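You operate a simulated robot arm through the tools that you are given. There is no shell and no other tool.

You run a simulated robot arm. Do the job below in one go: nothing can be reset, and whatever is moved stays where it is left.

JOB
Slide the brown bun under the icing press, fit the plunger, ice it.
Fine: bun in the middle of the steel slide; push till the green band stands at the barrel's rim; leave the other bun.

The check looks at the end state, three seconds after you hand in, the way a careful person would. Anything else that was tipped, shoved, dropped, spilled or broken makes it a failure.

ROBOT AND FRAMES
A 7-joint arm with a fingered hand, fixed in place. Base frame: the origin is on the floor under the middle of its stand, x ahead of it, y to its left, z up. Units: mm, degrees, N and s.
It reaches about 1023 mm from its shoulder. Its first joint turns from -166.0 to 166.0 degrees. Payload 4 kg.
Tool frame: the origin (TCP) lies between the finger pads and is the grasp point; the fingertips stand 30 mm ahead of it; z points along the fingers, y is the line along which they close. The gripper opens to 104 mm; its body begins 35 mm behind the TCP. The gripper is a hand of 4 fingers: y runs from the thumb to the fingers, the wrist lies at [-15, -113, -190] in the tool frame, and closing takes about 1.5 s.
Orientation is told as [roll, pitch, yaw] about the base's x, y, z axes, in that order, counted from this pose: with the fingers straight down and the wrist toward the robot, the tool's x, y and z point along [0, 1, 0], [1, 0, 0] and [0, 0, -1] of the base frame.

CONTROLS
- The arm moves only by the tool jog_arm. Its argument "deltas" is one flat list of numbers, 6 for each row, row after row: the shift along the tool's x, y, z in mm, then the turn, a rotation vector about the tool's x, y, z in degrees. In form: [x, y, z, rx, ry, rz, x, y, z, rx, ry, rz, ...]. A call has 1 to 20 rows; each row shifts and turns the commanded pose from where the row before left it, along the tool's axes as they then stand. "hand" is the finger opening in mm, from 0 to 104, set as the call begins (left out, the last holds). Rows are played at 5 a second. More than 50 mm and 8.6 degrees between two rows, or a gripper value outside its range, and nothing of the call is played. A pose out of reach is approached as far as the arm can. The call stops where the force on the tool passes 40 N (or 10 N more than at its start, if that is more) or the arm is blocked; 0.2 s more then pass. Each finger travels about 153 mm/s and halts on what it meets, pressing with about 30 N; the grip force reading is that of the motor and also rises with nothing between the fingers. The clock runs only during rows and for 0.2 s after the last one: add rows that do not move to give the fingers time. The reply holds the time, the measured pose of the TCP, the force on the tool along the base axes, the opening and the grip force, in the units named above and with some noise, with the torque about the TCP (base axes, N m) and any sound that the robot's microphone picked up.
- Cameras (640 x 400 px; columns grow to the right, rows downward): "scene" is fixed at [51, -502.3, 1501.5]; the picture's right is [0.73, -0.69, 0.00], its down [-0.19, -0.20, -0.96] and it looks along [0.66, 0.70, -0.28] (base axes); focal length 337 px, centre (320, 200). "wrist" rides on the gripper at [61, -92, -130] in the tool frame; the picture's right is [-0.81, 0.28, -0.52], its down [-0.53, -0.71, 0.46] and it looks along [-0.24, 0.64, 0.72] (tool axes); focal length 275 px, centre (320, 200). There is no depth. A picture from a camera that has moved, and an enlarged one, comes with that camera's place and axes in the base frame and with its lens.
- capture(camera): a new picture of that camera. The clock stands still meanwhile.
- finger_targets(index, middle, ring, thumb_bend, thumb_turn): sets how far each is bent, from 0 (flat) to 100 (curled in); at 30 the hand is open as for a grip, at 70 the pads meet at the TCP. One left out holds its place. A second passes; each finger stops where it meets its share of the squeeze, and holds until it gets a number again. A gripper value or a shape takes the hand back. It gives what a move gives, with no picture; readings hold the bend of each and the force on the fingers (four entries, about 0 where the hand has none), thumb and palm. thumb_turn goes from beside the hand (0) to across from the fingers (100), as for a grip.
- set_grasp(shape): the hand has 4 fingers and takes this shape, open, in about a second: jaw (thumb against the fingers, like two jaws); tri (thumb and two fingers); tip (a fingertip pinch); poke (one finger out to press); point (the index stretched); flat (the hand flat); cup (the hand cupped); fist (a fist). The gripper value then closes the fingers along that shape, each until it touches; the sizes above hold for jaw. It gives what a move gives, with no picture.
- enlarge(camera, box): a new picture of the part [left, top, right, bottom] of that camera's present view, enlarged. The clock stands still meanwhile.
- close_job(): hands the job in; it is judged then, once.

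Places have to be worked out from the pictures, the camera data and where the tool is seen. Open the gripper and draw the arm clear of the work before you hand the job in, unless the task says otherwise.

The tools are called after "Emit:" as a command line: name --argument value ..., lists and objects as JSON in quotes. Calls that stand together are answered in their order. jog_arm: Moves the arm, as the interface text tells. Its arguments: {"type":"object","properties":{"deltas":{"type":"array"},"hand":{"type":"number"}},"required":["deltas"]} The other tools are called the same way: set_grasp (shape) gives the hand a shape; finger_targets (index, middle, ring, thumb_bend, thumb_turn) moves the fingers one by one; capture (camera) takes a picture; enlarge (camera, box) takes an enlarged picture of a part of a camera's view; close_job () hands the job in.

At the start:

```text
t: 0.0
eef_pos: [423.3, 7.3, 1440.9]
ee_rot: [0.0, 0.0, -0.1]
contact_force: [0.3, 0.2, 0.7]
wrist_torque: [-0.01, -0.01, 0.02]
grip_width: 103.6
grasp_force: 0.0
shape: jaw
bend: [30.0, 30.0, 30.0, 30.0, 98.0]
finger forces: [0.1, 0.0, 0.1, 0.0, 0.0, 0.0]
```

scene: 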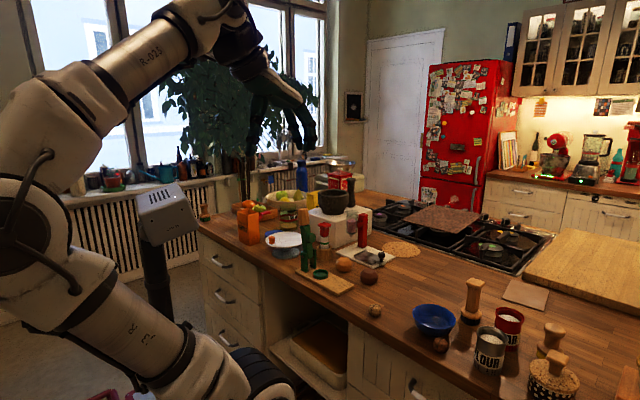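
wrist: 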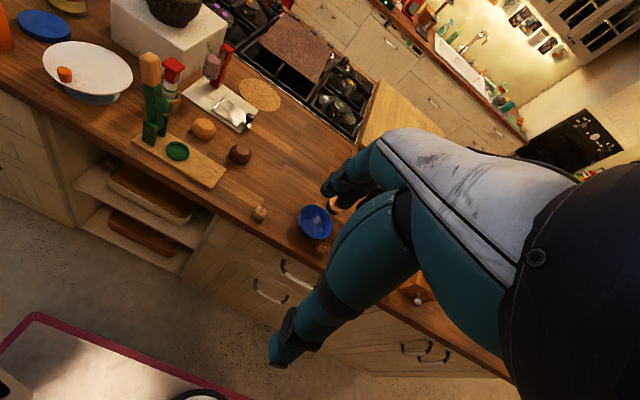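

The pictures show a counter with a press-like thing around a red/metal item and two buns nearby. I'll enlarge the views to identify the press, slide, plunger and buns.

Emit:
enlarge --camera "scene" --box '[260, 160, 420, 320]'

Emit:
enlarge --camera "wrist" --box '[120, 30, 300, 230]'

Emit:
enlarge --camera "scene" --box '[380, 250, 640, 400]'

```text
2.50 times, centred on (340, 240) of scene
camera zoom: at [51.0, -502.3, 1501.5], right [0.73, -0.69, 0.0], down [-0.19, -0.2, -0.96], along [0.66, 0.7, -0.28], focal length 844 px, centre (270, 100)
```

zoom: 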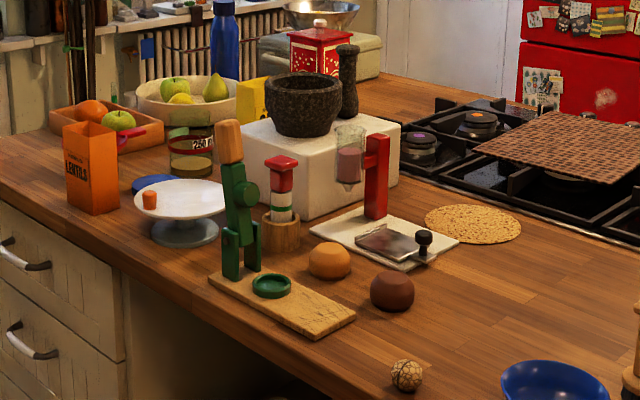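

```text
2.00 times, centred on (210, 130) of wrist
camera zoom: at [333.0, 68.4, 1572.2], right [0.28, -0.81, 0.52], down [-0.71, -0.53, -0.46], along [0.64, -0.24, -0.72], focal length 551 px, centre (540, 340)
```

zoom: 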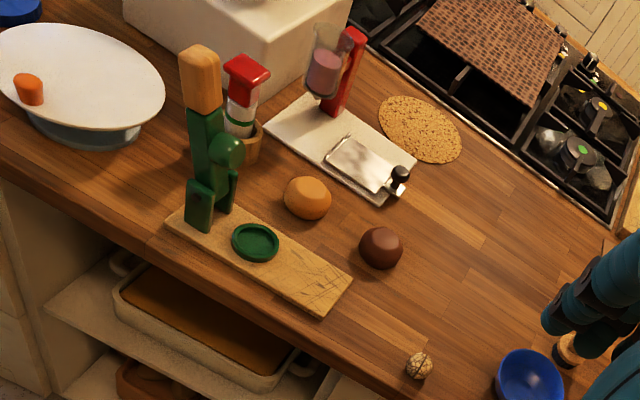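

```text
2.46 times, centred on (510, 325) of scene
camera zoom: at [51.0, -502.3, 1501.5], right [0.73, -0.69, 0.0], down [-0.19, -0.2, -0.96], along [0.66, 0.7, -0.28], focal length 830 px, centre (-148, -108)
```

zoom: 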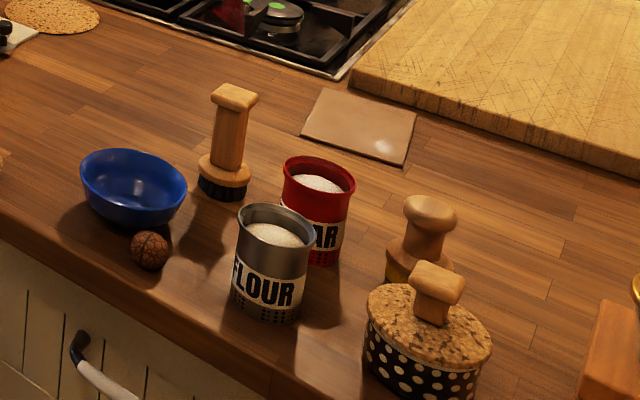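

Triangulating from the two views: the brown bun is near (880, 135, 931), the slide's black knob near (1005, 175, 952) and the red plunger top near (898, 371, 1049). A green lever tool stands near (779, 352) with its top at about z 1117. I'll move the hand closer, staying high, for a better look.

Emit:
jog_arm --deltas '[18.6, 27.25, 20, 0, 0, 0, 18.6, 27.25, 20, 0, 0, 0, 18.6, 27.25, 20, 0, 0, 0, 18.6, 27.25, 20, 0, 0, 0, 18.6, 27.25, 20, 0, 0, 0, 18.6, 27.25, 20, 0, 0, 0, 18.6, 27.25, 20, 0, 0, 0, 18.6, 27.25, 20, 0, 0, 0, 18.6, 27.25, 20, 0, 0, 0, 18.6, 27.25, 20, 0, 0, 0, 18.6, 27.25, 20, 0, 0, 0, 18.6, 27.25, 20, 0, 0, 0]'

Emit:
capture --camera "wrist"

Emit:
capture --camera "scene"

```text
t: 2.6
eef_pos: [751.3, 229.7, 1200.9]
ee_rot: [0.0, -0.1, -0.1]
contact_force: [-0.3, 0.2, -0.1]
wrist_torque: [0.07, 0.0, 0.02]
grip_width: 103.5
grasp_force: 0.1
shape: jaw
bend: [30.0, 30.0, 30.0, 30.0, 98.0]
finger forces: [0.0, 0.0, 0.1, 0.0, 0.0, 0.2]
```

```text
taken
camera wrist: at [659.4, 291.2, 1332.3], right [0.27, -0.81, 0.52], down [-0.71, -0.53, -0.46], along [0.65, -0.24, -0.72], focal length 275 px, centre (320, 200)
```

wrist: 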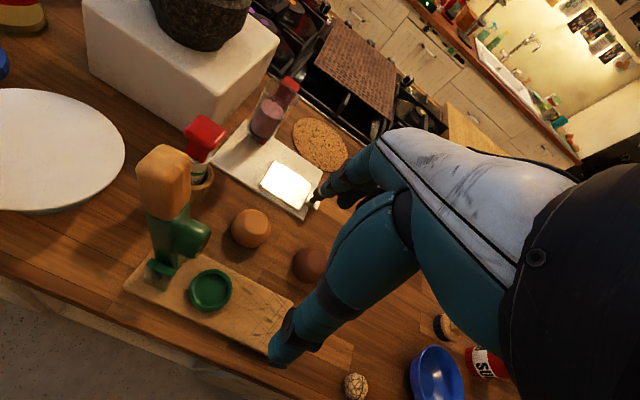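

```text
taken
```

scene: 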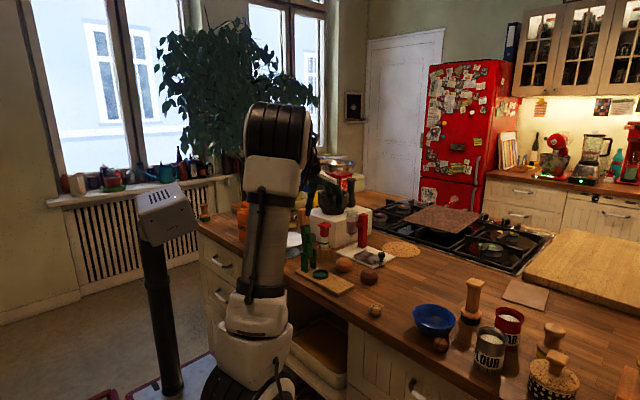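

The press is in the wrist view. I'll enlarge it there and in the scene view.

Emit:
enlarge --camera "wrist" --box '[120, 60, 360, 310]'

Emit:
enlarge --camera "scene" --box '[300, 200, 400, 310]'

Emit:
enlarge --camera "wrist" --box '[200, 60, 340, 230]'

```text
1.60 times, centred on (240, 185) of wrist
camera zoom: at [659.4, 291.2, 1332.3], right [0.27, -0.81, 0.52], down [-0.71, -0.53, -0.46], along [0.65, -0.24, -0.72], focal length 440 px, centre (448, 224)
```

zoom: 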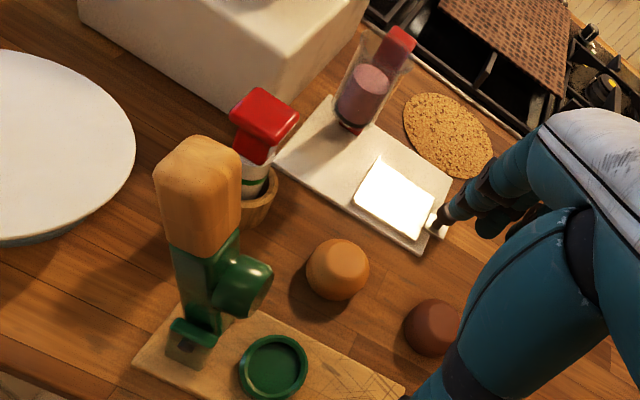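

```text
3.64 times, centred on (350, 255) of scene
camera zoom: at [51.0, -502.3, 1501.5], right [0.73, -0.69, 0.0], down [-0.19, -0.2, -0.96], along [0.66, 0.7, -0.28], focal length 1227 px, centre (211, 0)
```

zoom: 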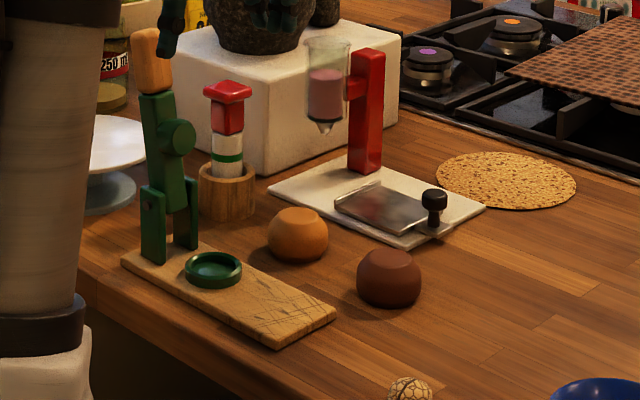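

```text
2.35 times, centred on (270, 145) of wrist
camera zoom: at [659.4, 291.2, 1332.3], right [0.27, -0.81, 0.52], down [-0.71, -0.53, -0.46], along [0.65, -0.24, -0.72], focal length 648 px, centre (438, 329)
```

zoom: 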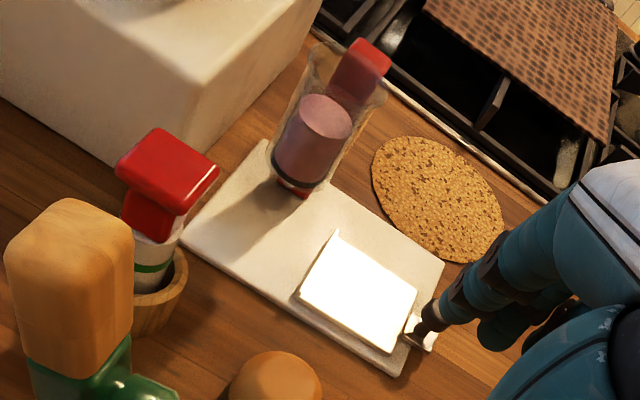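

I can see the marble base, the steel slide with a knob at its right end, the red column and the clear barrel with icing. I'll zoom further for exact geometry.

Emit:
enlarge --camera "scene" --box '[337, 205, 393, 240]'

Emit:
enlarge --camera "scene" --box '[335, 235, 399, 275]'

Emit:
enlarge --camera "scene" --box '[300, 215, 364, 255]'

Emit:
enlarge --camera "wrist" --box '[232, 110, 328, 220]'

Emit:
enlarge --camera "wrist" --box '[170, 60, 330, 160]'

```text
11.43 times, centred on (365, 222) of scene
camera zoom: at [51.0, -502.3, 1501.5], right [0.73, -0.69, 0.0], down [-0.19, -0.2, -0.96], along [0.66, 0.7, -0.28], focal length 3856 px, centre (-194, -57)
```

zoom: 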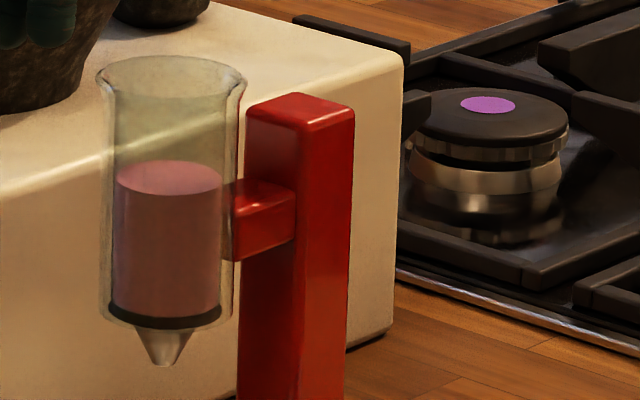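

```text
10.00 times, centred on (367, 255) of scene
camera zoom: at [51.0, -502.3, 1501.5], right [0.73, -0.69, 0.0], down [-0.19, -0.2, -0.96], along [0.66, 0.7, -0.28], focal length 3374 px, centre (-150, -350)
```

zoom: 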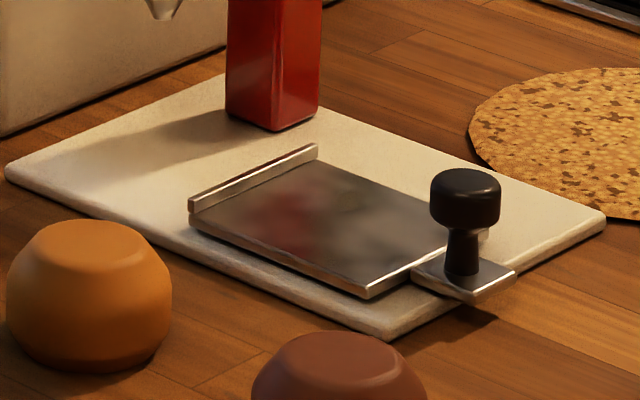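

```text
10.00 times, centred on (332, 235) of scene
camera zoom: at [51.0, -502.3, 1501.5], right [0.73, -0.69, 0.0], down [-0.19, -0.2, -0.96], along [0.66, 0.7, -0.28], focal length 3374 px, centre (200, -150)
```

zoom: 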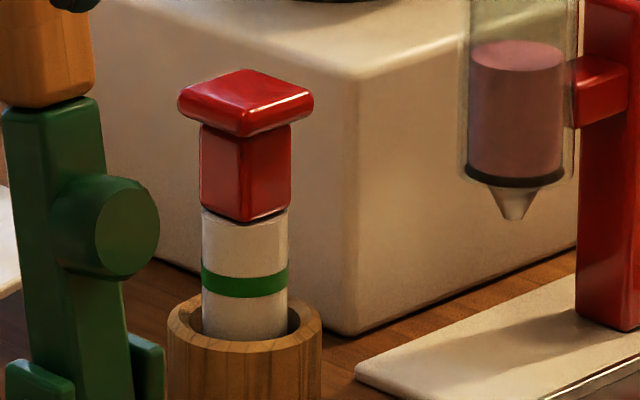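

```text
3.64 times, centred on (280, 165) of wrist
camera zoom: at [659.4, 291.2, 1332.3], right [0.27, -0.81, 0.52], down [-0.71, -0.53, -0.46], along [0.65, -0.24, -0.72], focal length 1001 px, centre (466, 327)
```

zoom: 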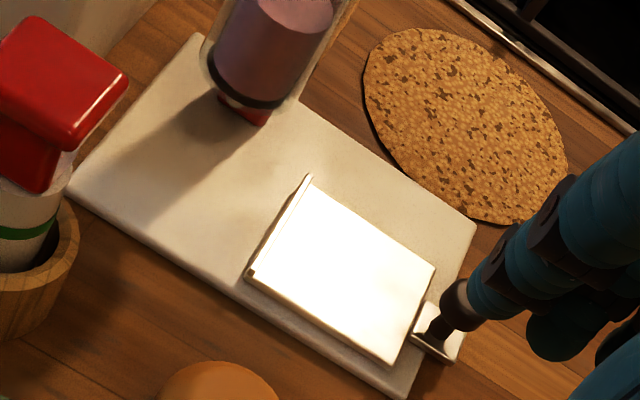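

```text
4.00 times, centred on (250, 110) of wrist
camera zoom: at [659.4, 291.2, 1332.3], right [0.27, -0.81, 0.52], down [-0.71, -0.53, -0.46], along [0.65, -0.24, -0.72], focal length 1101 px, centre (600, 560)
```

zoom: 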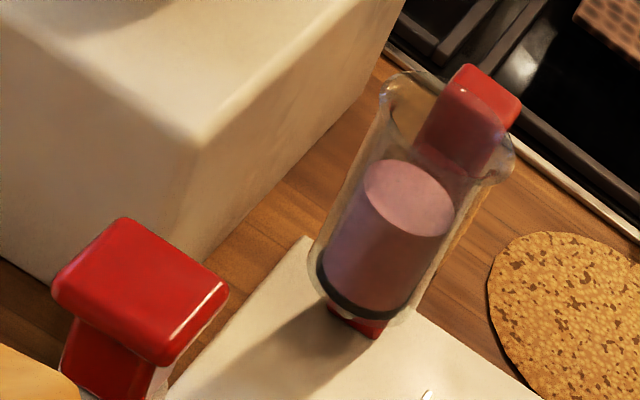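

The geometry is clear. The counter is at about z 910, the base top at 923, and the slide plate at about z 931, centred near (1003, 229). The barrel axis is near (1001, 322), with the rim at about 1093 and the nozzle at about 989. Next I'll zoom in on the hand to judge its size and which way it is turned.

Emit:
enlarge --camera "scene" --box '[230, 90, 390, 250]'

Emit:
enlarge --camera "wrist" --box '[240, 100, 560, 400]'

```text
2.50 times, centred on (310, 170) of scene
camera zoom: at [51.0, -502.3, 1501.5], right [0.73, -0.69, 0.0], down [-0.19, -0.2, -0.96], along [0.66, 0.7, -0.28], focal length 844 px, centre (345, 275)
```

zoom: 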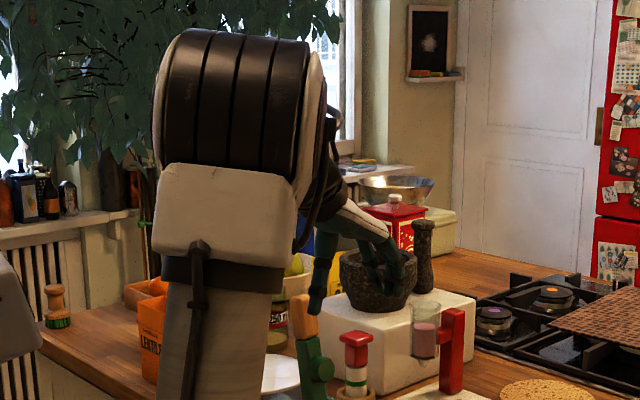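

```text
1.33 times, centred on (400, 250) of wrist
camera zoom: at [659.4, 291.2, 1332.3], right [0.27, -0.81, 0.52], down [-0.71, -0.53, -0.46], along [0.65, -0.24, -0.72], focal length 367 px, centre (213, 133)
```

zoom: 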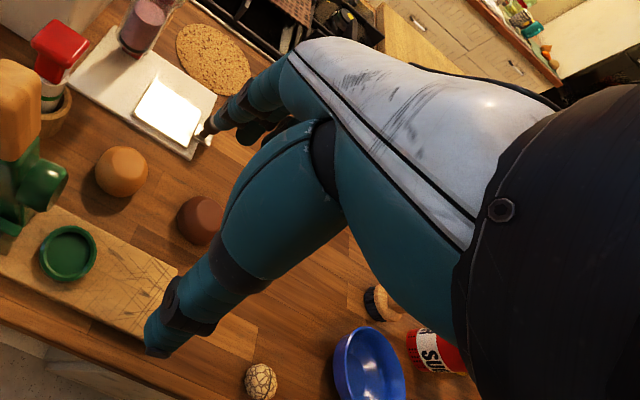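

The hand's palm slopes down from the wrist, with the thumb toward the robot. I'll narrow the opening to about 88 mm and move above the brown bun, at about (878, 134).

Emit:
jog_arm --deltas '[-16, 21.1, 20, 0, 0, 0, -16, 21.1, 20, 0, 0, 0, -16, 21.1, 20, 0, 0, 0, -16, 21.1, 20, 0, 0, 0, -16, 21.1, 20, 0, 0, 0, -16, 21.1, 20, 0, 0, 0, 0, 0, 0, 0, 0, 0]' --hand 88

Emit:
capture --camera "wrist"

Emit:
enlarge --camera "scene" --box '[300, 190, 420, 310]'

```text
t: 4.2
eef_pos: [877.7, 133.2, 1081.6]
ee_rot: [0.0, 0.0, 0.0]
contact_force: [0.0, -0.8, 0.8]
wrist_torque: [-0.01, -0.02, 0.0]
grip_width: 88.0
grasp_force: 0.0
shape: jaw
bend: [27.0, 33.0, 31.0, 44.0, 98.0]
finger forces: [0.0, 0.1, 0.1, 0.0, 0.0, 0.0]
```

```text
taken
camera wrist: at [786.0, 195.5, 1212.1], right [0.28, -0.81, 0.52], down [-0.71, -0.53, -0.46], along [0.65, -0.24, -0.72], focal length 275 px, centre (320, 200)
```

wrist: 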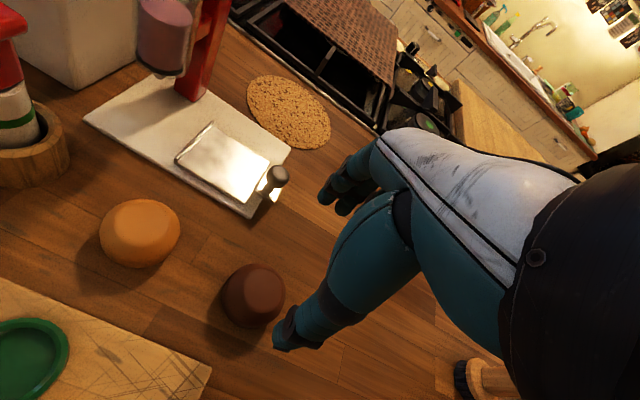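

```text
3.33 times, centred on (360, 250) of scene
camera zoom: at [51.0, -502.3, 1501.5], right [0.73, -0.69, 0.0], down [-0.19, -0.2, -0.96], along [0.66, 0.7, -0.28], focal length 1125 px, centre (187, 33)
```

zoom: 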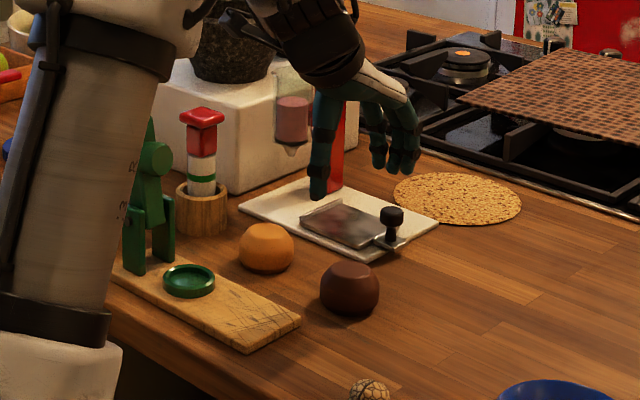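

Recomputing from this picture puts the bun at (877, 133), which agrees with the first estimate. The thumb would pass close to the board's corner at (812, 137), so I'll yaw the hand +20° and check before descending.

Emit:
jog_arm --deltas '[0, 0, 15, 0, 0, -6.67, 0, 0, 15, 0, 0, -6.67, 0, 0, 15, 0, 0, -6.66, 0, 0, 0, 0, 0, 0]' --hand 84

Emit:
capture --camera "wrist"

Emit:
enlarge --camera "scene" --box '[310, 210, 410, 310]'

```text
t: 5.2
eef_pos: [876.5, 133.8, 1036.2]
ee_rot: [0.0, 0.0, 20.1]
contact_force: [0.5, -0.4, -0.1]
wrist_torque: [-0.02, -0.02, 0.03]
grip_width: 84.4
grasp_force: 0.1
shape: jaw
bend: [27.0, 34.0, 31.0, 49.0, 99.0]
finger forces: [0.1, 0.0, 0.0, 0.0, 0.1, 0.0]
```

```text
taken
camera wrist: at [770.5, 160.2, 1167.1], right [0.54, -0.67, 0.52], down [-0.49, -0.75, -0.46], along [0.69, -0.01, -0.72], focal length 275 px, centre (320, 200)
```

wrist: 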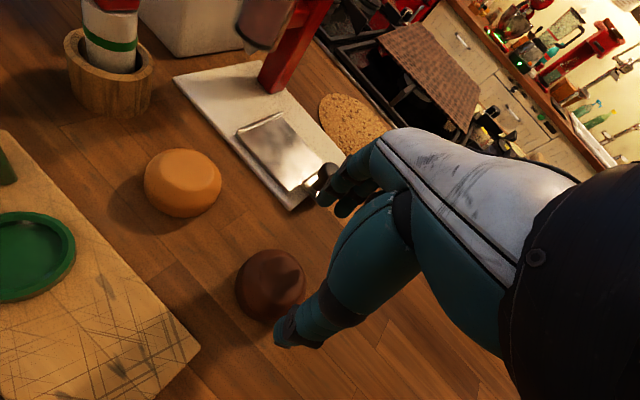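

```text
4.00 times, centred on (360, 260) of scene
camera zoom: at [51.0, -502.3, 1501.5], right [0.73, -0.69, 0.0], down [-0.19, -0.2, -0.96], along [0.66, 0.7, -0.28], focal length 1350 px, centre (160, -40)
```

zoom: 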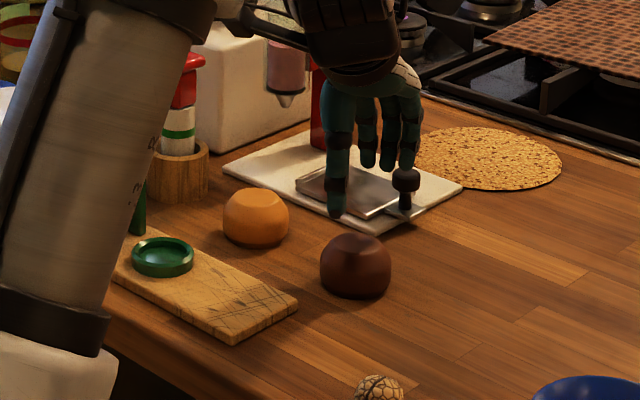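

The thumb is now clear of the board. I'll descend straight down to TCP z ≈ 950 around the bun.

Emit:
jog_arm --deltas '[0, 0, 22, 0, 0, 0, 0, 0, 22, 0, 0, 0, 0, 0, 22, 0, 0, 0, 0, 0, 20, 0, 0, 0, 0, 0, 0, 0, 0, 0]'

Emit:
capture --camera "wrist"

Emit:
enlarge --camera "scene" --box '[320, 230, 400, 300]'

```text
t: 6.4
eef_pos: [877.3, 135.7, 950.1]
ee_rot: [0.0, -0.1, 20.0]
contact_force: [-0.5, -0.4, 4.6]
wrist_torque: [0.03, -0.25, 0.0]
grip_width: 83.9
grasp_force: 0.2
shape: jaw
bend: [27.0, 33.0, 31.0, 49.0, 99.0]
finger forces: [0.0, 4.9, 0.1, 0.0, 0.1, 0.0]
```

```text
taken
camera wrist: at [771.1, 160.6, 1081.7], right [0.54, -0.67, 0.52], down [-0.49, -0.74, -0.46], along [0.69, -0.01, -0.72], focal length 275 px, centre (320, 200)
```

wrist: 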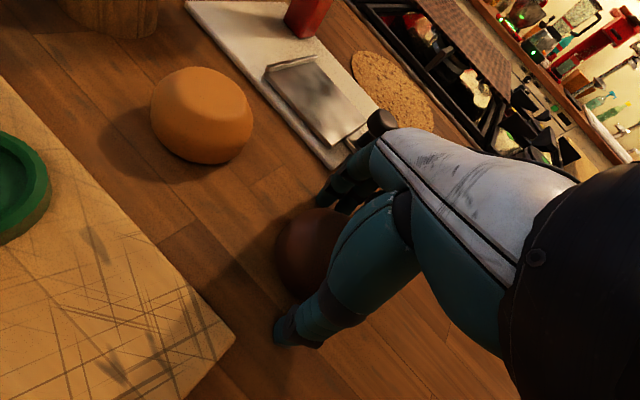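

```text
5.71 times, centred on (360, 265) of scene
camera zoom: at [51.0, -502.3, 1501.5], right [0.73, -0.69, 0.0], down [-0.19, -0.2, -0.96], along [0.66, 0.7, -0.28], focal length 1928 px, centre (91, -171)
```

zoom: 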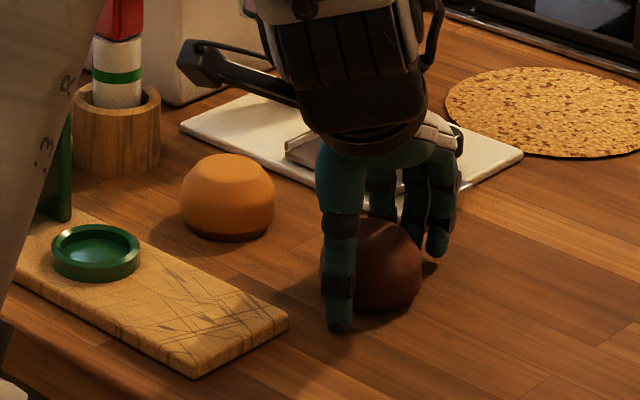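

The middle fingertip reads about 5 N, so it is touching the counter or the bun's side. I'll rise 4 mm and see if that clears before gripping.

Emit:
jog_arm --deltas '[0, 0, -4, 0, 0, 0, 0, 0, 0, 0, 0, 0]'

Emit:
enlarge --camera "scene" --box '[345, 245, 385, 280]'

```text
t: 7.0
eef_pos: [876.4, 134.2, 953.7]
ee_rot: [0.0, 0.0, 20.1]
contact_force: [-0.7, -0.8, -0.3]
wrist_torque: [-0.01, 0.0, 0.03]
grip_width: 83.8
grasp_force: 0.0
shape: jaw
bend: [27.0, 34.0, 31.0, 49.0, 99.0]
finger forces: [0.1, 0.1, 0.1, 0.1, 0.1, 0.0]
```

```text
11.43 times, centred on (365, 262) of scene
camera zoom: at [51.0, -502.3, 1501.5], right [0.73, -0.69, 0.0], down [-0.19, -0.2, -0.96], along [0.66, 0.7, -0.28], focal length 3856 px, centre (-194, -514)
```

zoom: 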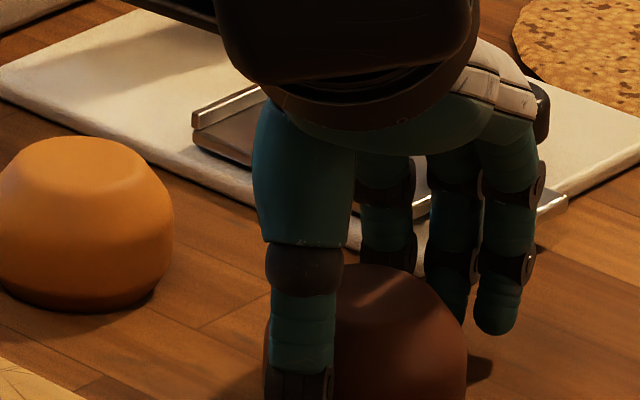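

The contact is gone. I'll close on the bun with still rows so the fingers have time to settle.

Emit:
jog_arm --deltas '[0, 0, 0, 0, 0, 0, 0, 0, 0, 0, 0, 0, 0, 0, 0, 0, 0, 0, 0, 0, 0, 0, 0, 0, 0, 0, 0, 0, 0, 0, 0, 0, 0, 0, 0, 0, 0, 0, 0, 0, 0, 0, 0, 0, 0, 0, 0, 0]' --hand 40

Emit:
enlarge --camera "scene" --box '[330, 235, 400, 285]'

Emit:
capture --camera "wrist"

```text
t: 8.8
eef_pos: [877.9, 133.4, 954.5]
ee_rot: [0.0, 0.1, 20.0]
contact_force: [0.0, -1.2, -0.1]
wrist_torque: [-0.02, 0.0, 0.0]
grip_width: 48.0
grasp_force: 29.6
shape: jaw
bend: [74.0, 46.0, 49.0, 71.0, 100.0]
finger forces: [14.5, 10.6, 0.4, 0.1, 26.5, 0.0]
```

```text
8.00 times, centred on (365, 260) of scene
camera zoom: at [51.0, -502.3, 1501.5], right [0.73, -0.69, 0.0], down [-0.19, -0.2, -0.96], along [0.66, 0.7, -0.28], focal length 2699 px, centre (-40, -280)
```

zoom: 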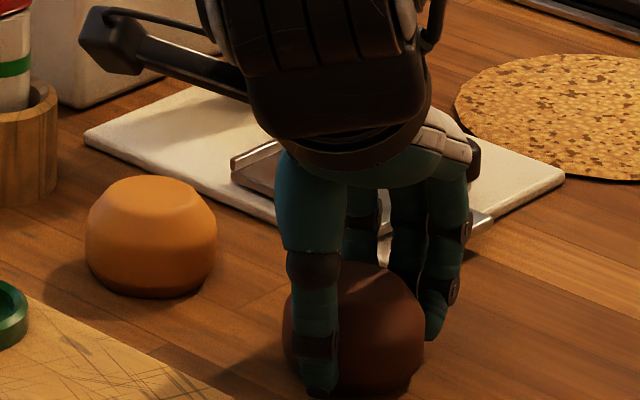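

```text
taken
camera wrist: at [770.8, 160.5, 1085.3], right [0.54, -0.67, 0.52], down [-0.49, -0.74, -0.46], along [0.69, -0.01, -0.72], focal length 275 px, centre (320, 200)
```

wrist: 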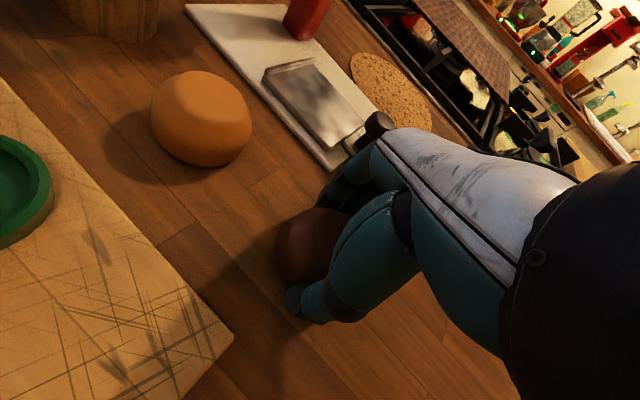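

The thumb, index and middle finger are pressing on the bun, with a grip force of about 30 N. I'll lift a little to check that it holds.

Emit:
jog_arm --deltas '[0, 0, -5, 0, 0, 0, 0, 0, -10, 0, 0, 0, 0, 0, -15, 0, 0, 0, 0, 0, 0, 0, 0, 0]'

Emit:
enlarge --camera "scene" --box '[330, 225, 400, 285]'

Emit:
capture --camera "wrist"

```text
t: 9.8
eef_pos: [878.4, 134.0, 985.2]
ee_rot: [0.0, 0.0, 20.1]
contact_force: [0.1, 0.3, -1.2]
wrist_torque: [-0.01, 0.02, -0.02]
grip_width: 47.9
grasp_force: 30.0
shape: jaw
bend: [74.0, 46.0, 49.0, 71.0, 100.0]
finger forces: [14.4, 10.6, 0.4, 0.0, 26.5, 0.0]
```

```text
6.67 times, centred on (365, 255) of scene
camera zoom: at [51.0, -502.3, 1501.5], right [0.73, -0.69, 0.0], down [-0.19, -0.2, -0.96], along [0.66, 0.7, -0.28], focal length 2249 px, centre (20, -167)
```

zoom: 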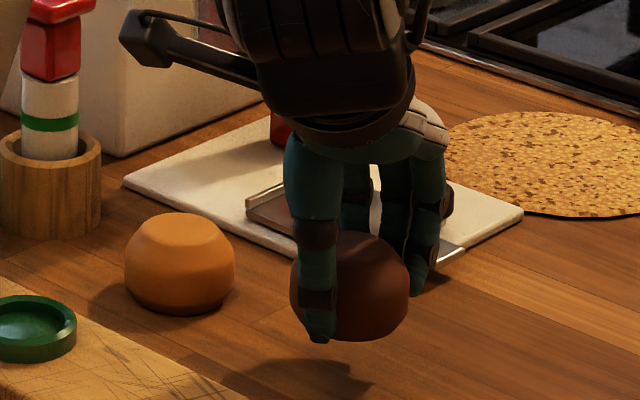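

```text
taken
camera wrist: at [770.6, 161.0, 1115.8], right [0.54, -0.67, 0.52], down [-0.49, -0.74, -0.46], along [0.69, -0.01, -0.72], focal length 275 px, centre (320, 200)
```

wrist: 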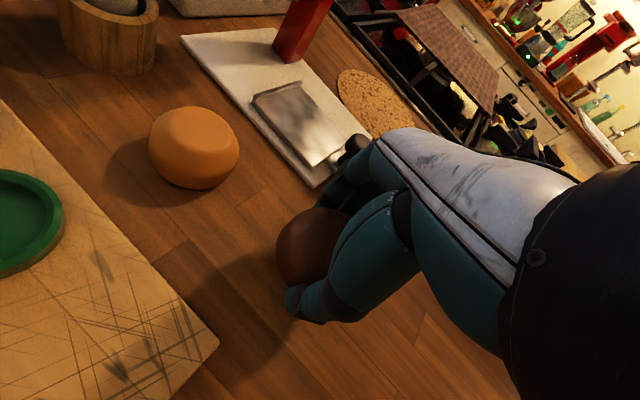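

The bun is lifted cleanly; its centre is about 18 mm below the TCP. I'll rise to z ≈ 1040, carry it above the slide's middle at about (1003, 229), and check from above.

Emit:
jog_arm --deltas '[0, 0, -18, 0, 0, 0, 0, 0, -20, 0, 0, 0, 0, 0, -17, 0, 0, 0, 8, 24.75, 0, 0, 0, 0, 8, 24.75, 0, 0, 0, 0, 8, 24.75, 0, 0, 0, 0, 8, 24.75, 0, 0, 0, 0, 8, 24.75, 0, 0, 0, 0, 8.1, 24.75, 0, 0, 0, 0, 0, 0, 0, 0, 0, 0]'

Emit:
capture --camera "wrist"

Emit:
enlarge --camera "scene" --box '[320, 200, 420, 280]'

```text
t: 12.0
eef_pos: [1001.4, 231.4, 1037.6]
ee_rot: [0.0, 0.0, 20.0]
contact_force: [0.5, -0.4, -0.4]
wrist_torque: [-0.01, 0.01, -0.01]
grip_width: 47.8
grasp_force: 29.7
shape: jaw
bend: [74.0, 46.0, 49.0, 72.0, 100.0]
finger forces: [14.4, 10.6, 0.5, 0.0, 26.5, 0.1]
```

```text
taken
camera wrist: at [894.2, 257.8, 1169.9], right [0.54, -0.67, 0.52], down [-0.49, -0.74, -0.46], along [0.69, -0.01, -0.72], focal length 275 px, centre (320, 200)
```

wrist: 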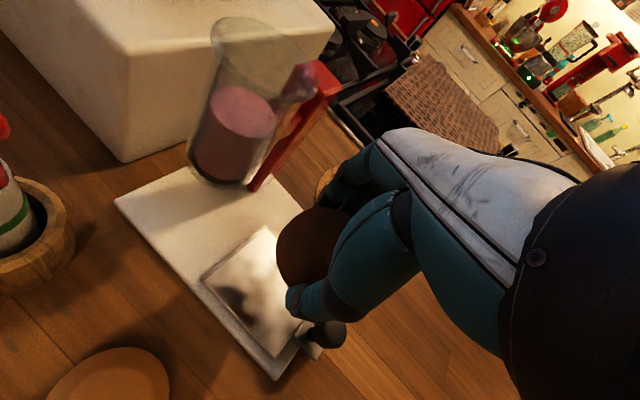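

```text
5.00 times, centred on (370, 240) of scene
camera zoom: at [51.0, -502.3, 1501.5], right [0.73, -0.69, 0.0], down [-0.19, -0.2, -0.96], along [0.66, 0.7, -0.28], focal length 1687 px, centre (70, 0)
```

zoom: 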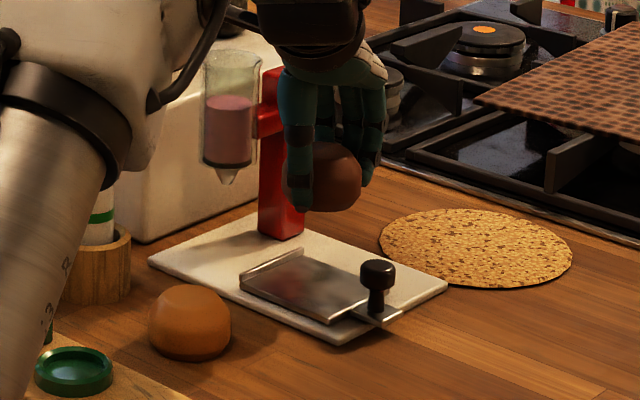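

The bun is above the slide centre, and reach is fine here. I'll descend most of the way and check before the last few millimetres.

Emit:
jog_arm --deltas '[0, 0, 18, 0, 0, 0, 0, 0, 18, 0, 0, 0, 0, 0, 14, 0, 0, 0, 0, 0, 0, 0, 0, 0]'

Emit:
capture --camera "wrist"

Emit:
enlarge --camera "scene" --box '[335, 215, 405, 275]'

```text
t: 13.0
eef_pos: [1000.3, 231.0, 989.3]
ee_rot: [-0.1, 0.0, 20.0]
contact_force: [-0.9, 0.6, -1.0]
wrist_torque: [0.01, -0.01, 0.02]
grip_width: 47.9
grasp_force: 30.0
shape: jaw
bend: [74.0, 46.0, 49.0, 72.0, 100.0]
finger forces: [14.5, 10.5, 0.4, 0.0, 26.4, 0.0]
```

```text
taken
camera wrist: at [893.5, 257.3, 1120.3], right [0.54, -0.67, 0.52], down [-0.49, -0.74, -0.46], along [0.69, -0.01, -0.72], focal length 275 px, centre (320, 200)
```

wrist: 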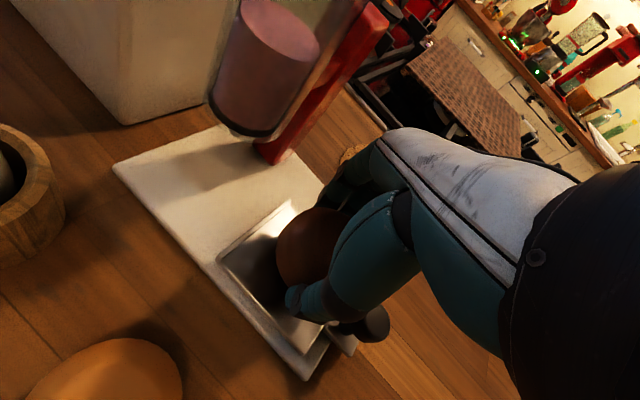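

```text
6.67 times, centred on (370, 245) of scene
camera zoom: at [51.0, -502.3, 1501.5], right [0.73, -0.69, 0.0], down [-0.19, -0.2, -0.96], along [0.66, 0.7, -0.28], focal length 2249 px, centre (-13, -100)
```

zoom: 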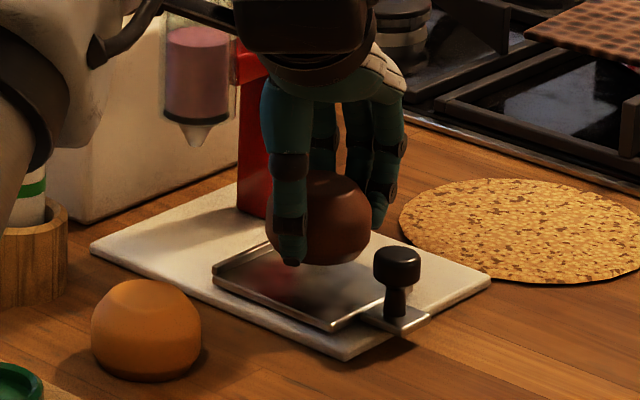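

The bun's centre projects to (1003, 229), which is right over the slide's middle. I'll lower gently in small steps and watch for contact force.

Emit:
jog_arm --deltas '[0, 0, 5, 0, 0, 0, 0, 0, 4, 0, 0, 0, 0, 0, 2, 0, 0, 0, 0, 0, 0, 0, 0, 0]'

Emit:
enlarge --camera "scene" --box '[345, 230, 395, 270]'

```text
t: 14.0
eef_pos: [1000.4, 230.5, 979.5]
ee_rot: [0.0, 0.0, 20.0]
contact_force: [-0.4, 0.3, -0.6]
wrist_torque: [0.0, 0.02, -0.06]
grip_width: 47.8
grasp_force: 30.3
shape: jaw
bend: [74.0, 46.0, 49.0, 72.0, 100.0]
finger forces: [14.5, 10.6, 0.4, 0.0, 26.4, 0.1]
```

```text
10.00 times, centred on (370, 250) of scene
camera zoom: at [51.0, -502.3, 1501.5], right [0.73, -0.69, 0.0], down [-0.19, -0.2, -0.96], along [0.66, 0.7, -0.28], focal length 3374 px, centre (-180, -300)
```

zoom: 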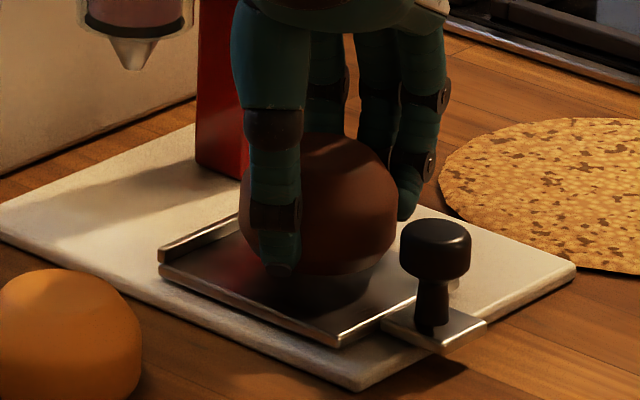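

Still no contact, and the bun is just above the plate. I'll keep lowering in 1.5 mm steps.

Emit:
jog_arm --deltas '[0, 0, 1.5, 0, 0, 0, 0, 0, 1, 0, 0, 0, 0, 0, 0, 0, 0, 0]'

```text
t: 14.8
eef_pos: [1000.1, 229.9, 975.4]
ee_rot: [0.0, 0.0, 20.0]
contact_force: [0.6, -0.5, -0.6]
wrist_torque: [0.0, 0.02, 0.01]
grip_width: 47.8
grasp_force: 30.2
shape: jaw
bend: [74.0, 46.0, 49.0, 72.0, 100.0]
finger forces: [14.5, 10.5, 0.5, 0.1, 26.3, 0.0]
```

Still no contact at TCP z ≈ 975.5. I'll take another small step.

Emit:
jog_arm --deltas '[0, 0, 1.5, 0, 0, 0, 0, 0, 1, 0, 0, 0, 0, 0, 0, 0, 0, 0]'

Emit:
enlarge --camera "scene" --box '[345, 230, 395, 270]'

```text
t: 15.6
eef_pos: [999.6, 230.7, 972.9]
ee_rot: [0.1, 0.0, 20.1]
contact_force: [0.6, 1.0, -1.4]
wrist_torque: [0.0, 0.01, 0.0]
grip_width: 47.7
grasp_force: 30.6
shape: jaw
bend: [74.0, 46.0, 49.0, 72.0, 100.0]
finger forces: [14.4, 10.6, 0.4, 0.0, 26.5, 0.1]
```

```text
10.00 times, centred on (370, 250) of scene
camera zoom: at [51.0, -502.3, 1501.5], right [0.73, -0.69, 0.0], down [-0.19, -0.2, -0.96], along [0.66, 0.7, -0.28], focal length 3374 px, centre (-180, -300)
```

zoom: 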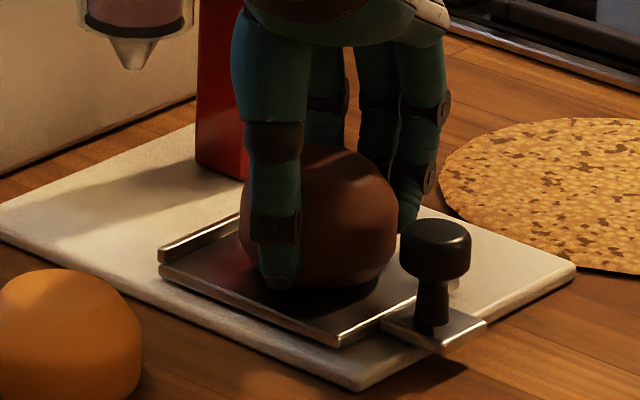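

The shadow shows the bun almost touching. I'll lower one more step.

Emit:
jog_arm --deltas '[0.3, 0.5, 1.5, 0, 0, 0, 0, 0, 0.5, 0, 0, 0, 0, 0, 0, 0, 0, 0]'

```text
t: 16.4
eef_pos: [1001.3, 230.7, 970.2]
ee_rot: [0.0, 0.1, 20.1]
contact_force: [0.1, 0.0, 0.0]
wrist_torque: [-0.01, 0.01, 0.0]
grip_width: 47.5
grasp_force: 30.1
shape: jaw
bend: [74.0, 46.0, 49.0, 72.0, 100.0]
finger forces: [14.4, 10.6, 0.3, 0.0, 26.3, 0.0]
```

There is still no contact force at z 970. I'll check visually before going lower.

Emit:
enlarge --camera "scene" --box '[352, 238, 382, 262]'

Emit:
capture --camera "wrist"

```text
16.00 times, centred on (367, 250) of scene
camera zoom: at [51.0, -502.3, 1501.5], right [0.73, -0.69, 0.0], down [-0.19, -0.2, -0.96], along [0.66, 0.7, -0.28], focal length 5398 px, centre (-432, -600)
```

zoom: 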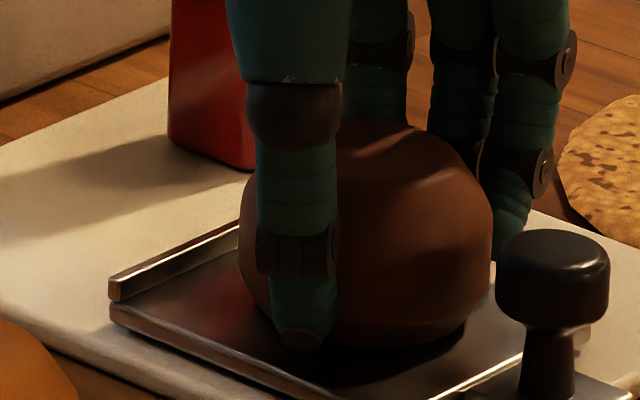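

```text
taken
camera wrist: at [894.4, 256.9, 1102.0], right [0.54, -0.67, 0.52], down [-0.49, -0.74, -0.46], along [0.69, -0.01, -0.72], focal length 275 px, centre (320, 200)
```

wrist: 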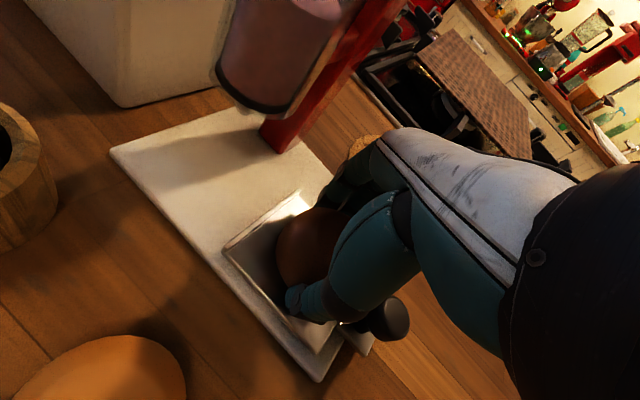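

The thumb tip is about 6 mm above the plate and the bun's bottom has a gap of a few millimetres. I'll lower 2 mm more, in 1 mm rows.

Emit:
jog_arm --deltas '[0, 0, 1, 0, 0, 0, 0, 0, 1, 0, 0, 0, 0, 0, 0, 0, 0, 0]'

```text
t: 17.2
eef_pos: [1000.9, 230.4, 969.0]
ee_rot: [0.1, 0.0, 20.1]
contact_force: [0.3, -0.1, 2.2]
wrist_torque: [-0.01, -0.06, -0.02]
grip_width: 47.9
grasp_force: 30.2
shape: jaw
bend: [74.0, 46.0, 49.0, 72.0, 100.0]
finger forces: [14.5, 10.3, 0.2, 0.0, 26.5, 0.2]
```

The bun touches the plate with about 2 N. I'll open the fingers in stages so it isn't dragged.

Emit:
jog_arm --deltas '[0, 0, 0, 0, 0, 0, 0, 0, 0, 0, 0, 0, 0, 0, 0, 0, 0, 0]' --hand 60

Emit:
enlarge --camera "scene" --box '[345, 230, 395, 270]'

```text
t: 18.0
eef_pos: [1001.3, 230.5, 967.7]
ee_rot: [0.1, 0.0, 20.1]
contact_force: [-0.1, -0.4, 0.8]
wrist_torque: [-0.03, 0.01, 0.01]
grip_width: 59.6
grasp_force: 0.0
shape: jaw
bend: [74.0, 42.0, 38.0, 66.0, 100.0]
finger forces: [0.1, 0.1, 0.0, 0.0, 0.0, 0.0]
```

```text
10.00 times, centred on (370, 250) of scene
camera zoom: at [51.0, -502.3, 1501.5], right [0.73, -0.69, 0.0], down [-0.19, -0.2, -0.96], along [0.66, 0.7, -0.28], focal length 3374 px, centre (-180, -300)
```

zoom: 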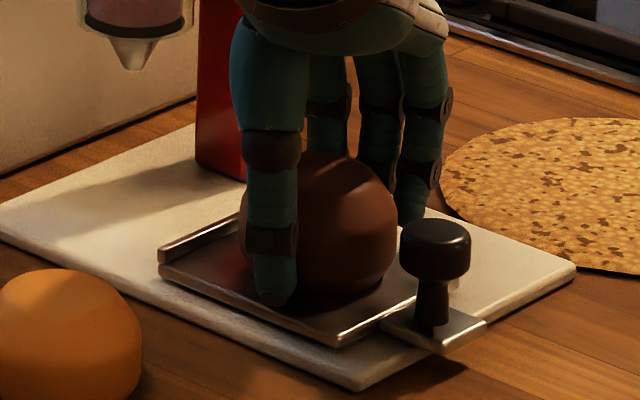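

The bun sits on the plate and the forces are zero. I'll open further to clear it.

Emit:
jog_arm --deltas '[0, 0, 0, 0, 0, 0, 0, 0, 0, 0, 0, 0, 0, 0, 0, 0, 0, 0]' --hand 76

Emit:
enlarge --camera "scene" --box '[345, 225, 395, 265]'

Emit:
capture --camera "wrist"

```text
t: 18.8
eef_pos: [1001.5, 231.1, 969.3]
ee_rot: [0.0, 0.0, 20.1]
contact_force: [-0.1, 0.1, 0.0]
wrist_torque: [-0.01, -0.03, 0.0]
grip_width: 75.4
grasp_force: 0.1
shape: jaw
bend: [27.0, 36.0, 33.0, 56.0, 99.0]
finger forces: [0.0, 0.0, 0.0, 0.0, 0.0, 0.1]
```

```text
10.00 times, centred on (370, 245) of scene
camera zoom: at [51.0, -502.3, 1501.5], right [0.73, -0.69, 0.0], down [-0.19, -0.2, -0.96], along [0.66, 0.7, -0.28], focal length 3374 px, centre (-180, -250)
```

zoom: 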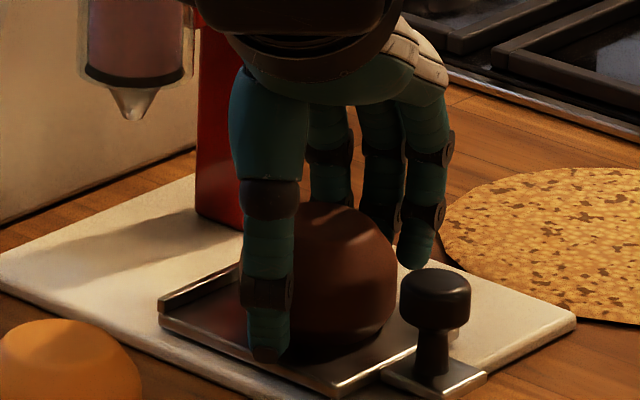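

```text
taken
camera wrist: at [894.5, 257.2, 1100.3], right [0.54, -0.67, 0.52], down [-0.49, -0.74, -0.46], along [0.69, -0.01, -0.72], focal length 275 px, centre (320, 200)
```

wrist: 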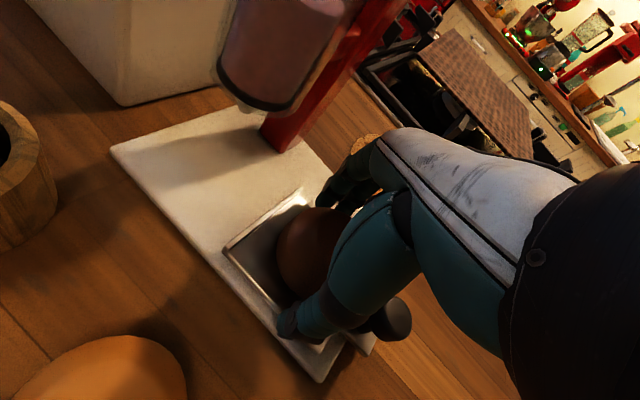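

All the fingers are off the bun. I'll open to 84 and lift straight up to look at it.

Emit:
jog_arm --deltas '[0, 0, 0, 0, 0, 0, 0, 0, -15, 0, 0, 0, 0, 0, -25, 0, 0, 0, 0, 0, -30, 0, 0, 0, 0, 0, -30, 0, 0, 0, 0, 0, 0, 0, 0, 0]' --hand 84

Emit:
enlarge --camera "scene" --box '[330, 225, 400, 275]'

Emit:
capture --camera "wrist"

```text
t: 20.2
eef_pos: [1001.0, 231.1, 1069.2]
ee_rot: [-0.1, 0.0, 20.0]
contact_force: [-0.2, 0.6, 0.2]
wrist_torque: [0.01, -0.03, 0.04]
grip_width: 83.9
grasp_force: 0.1
shape: jaw
bend: [27.0, 34.0, 32.0, 49.0, 99.0]
finger forces: [0.1, 0.1, 0.1, 0.1, 0.0, 0.1]
```

```text
8.00 times, centred on (365, 250) of scene
camera zoom: at [51.0, -502.3, 1501.5], right [0.73, -0.69, 0.0], down [-0.19, -0.2, -0.96], along [0.66, 0.7, -0.28], focal length 2699 px, centre (-40, -200)
```

zoom: 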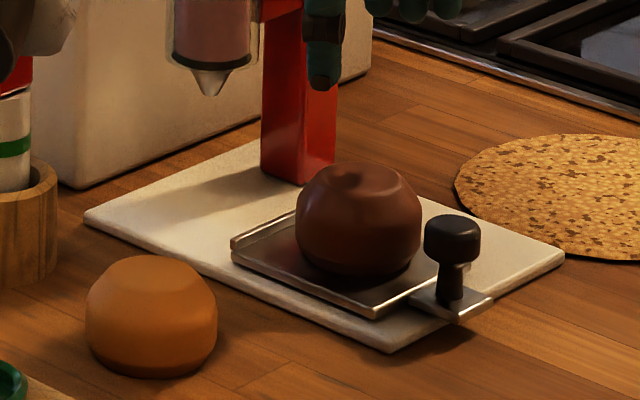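

```text
taken
camera wrist: at [895.1, 257.7, 1200.5], right [0.54, -0.67, 0.52], down [-0.49, -0.74, -0.46], along [0.69, -0.01, -0.72], focal length 275 px, centre (320, 200)
```

wrist: 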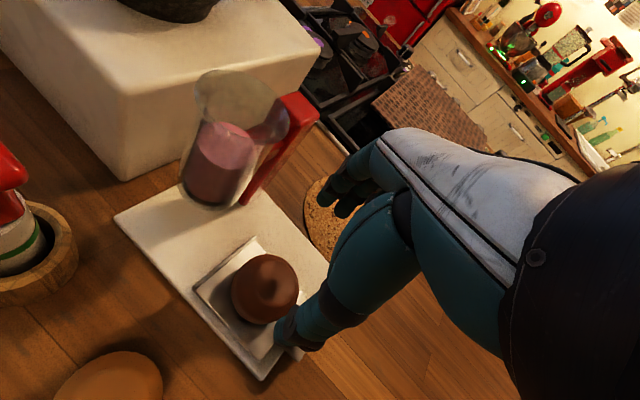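

The bun sits upright and centred on the slide, within about 2 mm. Next I'll move the hand out to the knob's right side (−y), yaw back to 0, and close the fingers to see what shape pushes best.

Emit:
jog_arm --deltas '[-28.4, -10.35, 0, 0, 0, 0, -28.4, -10.35, 0, 0, 0, 0, -28.4, -10.35, 0, 0, 0, 0, -28.4, -10.35, 0, 0, 0, 0, 0, 0, 0, 0, 0, 6.67, 0, 0, 0, 0, 0, 6.67, 0, 0, 0, 0, 0, 6.66, 0, 0, 0, 0, 0, 0]' --hand 84

Emit:
set_grasp --shape "poke"

Emit:
enlarge --camera "scene" --box '[320, 170, 440, 270]'

Emit:
capture --camera "wrist"

```text
t: 22.0
eef_pos: [1001.6, 109.7, 1069.5]
ee_rot: [0.1, 0.0, -0.1]
contact_force: [-0.5, 0.0, 0.7]
wrist_torque: [-0.02, -0.03, 0.0]
grip_width: 83.5
grasp_force: 0.0
shape: jaw
bend: [27.0, 34.0, 32.0, 49.0, 99.0]
finger forces: [0.0, 0.0, 0.0, 0.0, 0.0, 0.1]
```

```text
t: 22.9
eef_pos: [1001.7, 109.8, 1067.1]
ee_rot: [0.0, 0.0, -0.1]
contact_force: [-0.5, 0.2, -0.8]
wrist_torque: [-0.01, -0.01, -0.03]
grip_width: 0.0
grasp_force: 0.1
shape: poke
bend: [70.0, 70.0, 99.0, 100.0, 100.0]
finger forces: [0.0, 0.1, 0.0, 0.0, 0.0, 0.0]
```

```text
4.00 times, centred on (380, 220) of scene
camera zoom: at [51.0, -502.3, 1501.5], right [0.73, -0.69, 0.0], down [-0.19, -0.2, -0.96], along [0.66, 0.7, -0.28], focal length 1350 px, centre (80, 120)
```

zoom: 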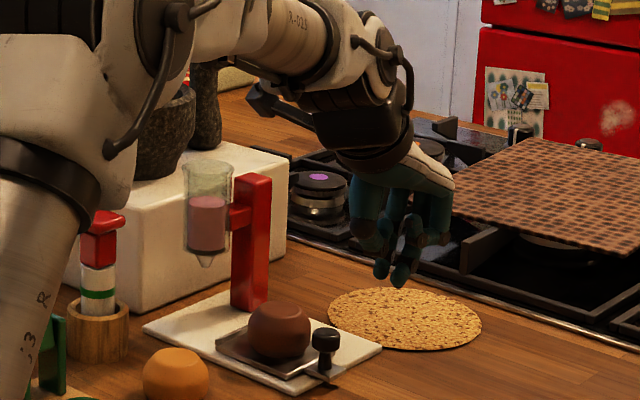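

```text
taken
camera wrist: at [910.2, 171.2, 1199.9], right [0.28, -0.81, 0.52], down [-0.71, -0.53, -0.46], along [0.64, -0.24, -0.72], focal length 275 px, centre (320, 200)
```

wrist: 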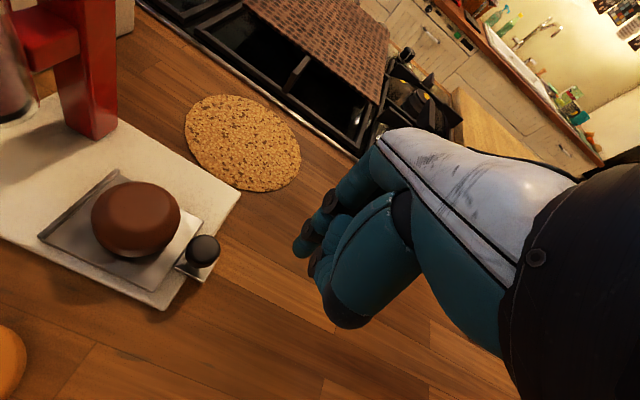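

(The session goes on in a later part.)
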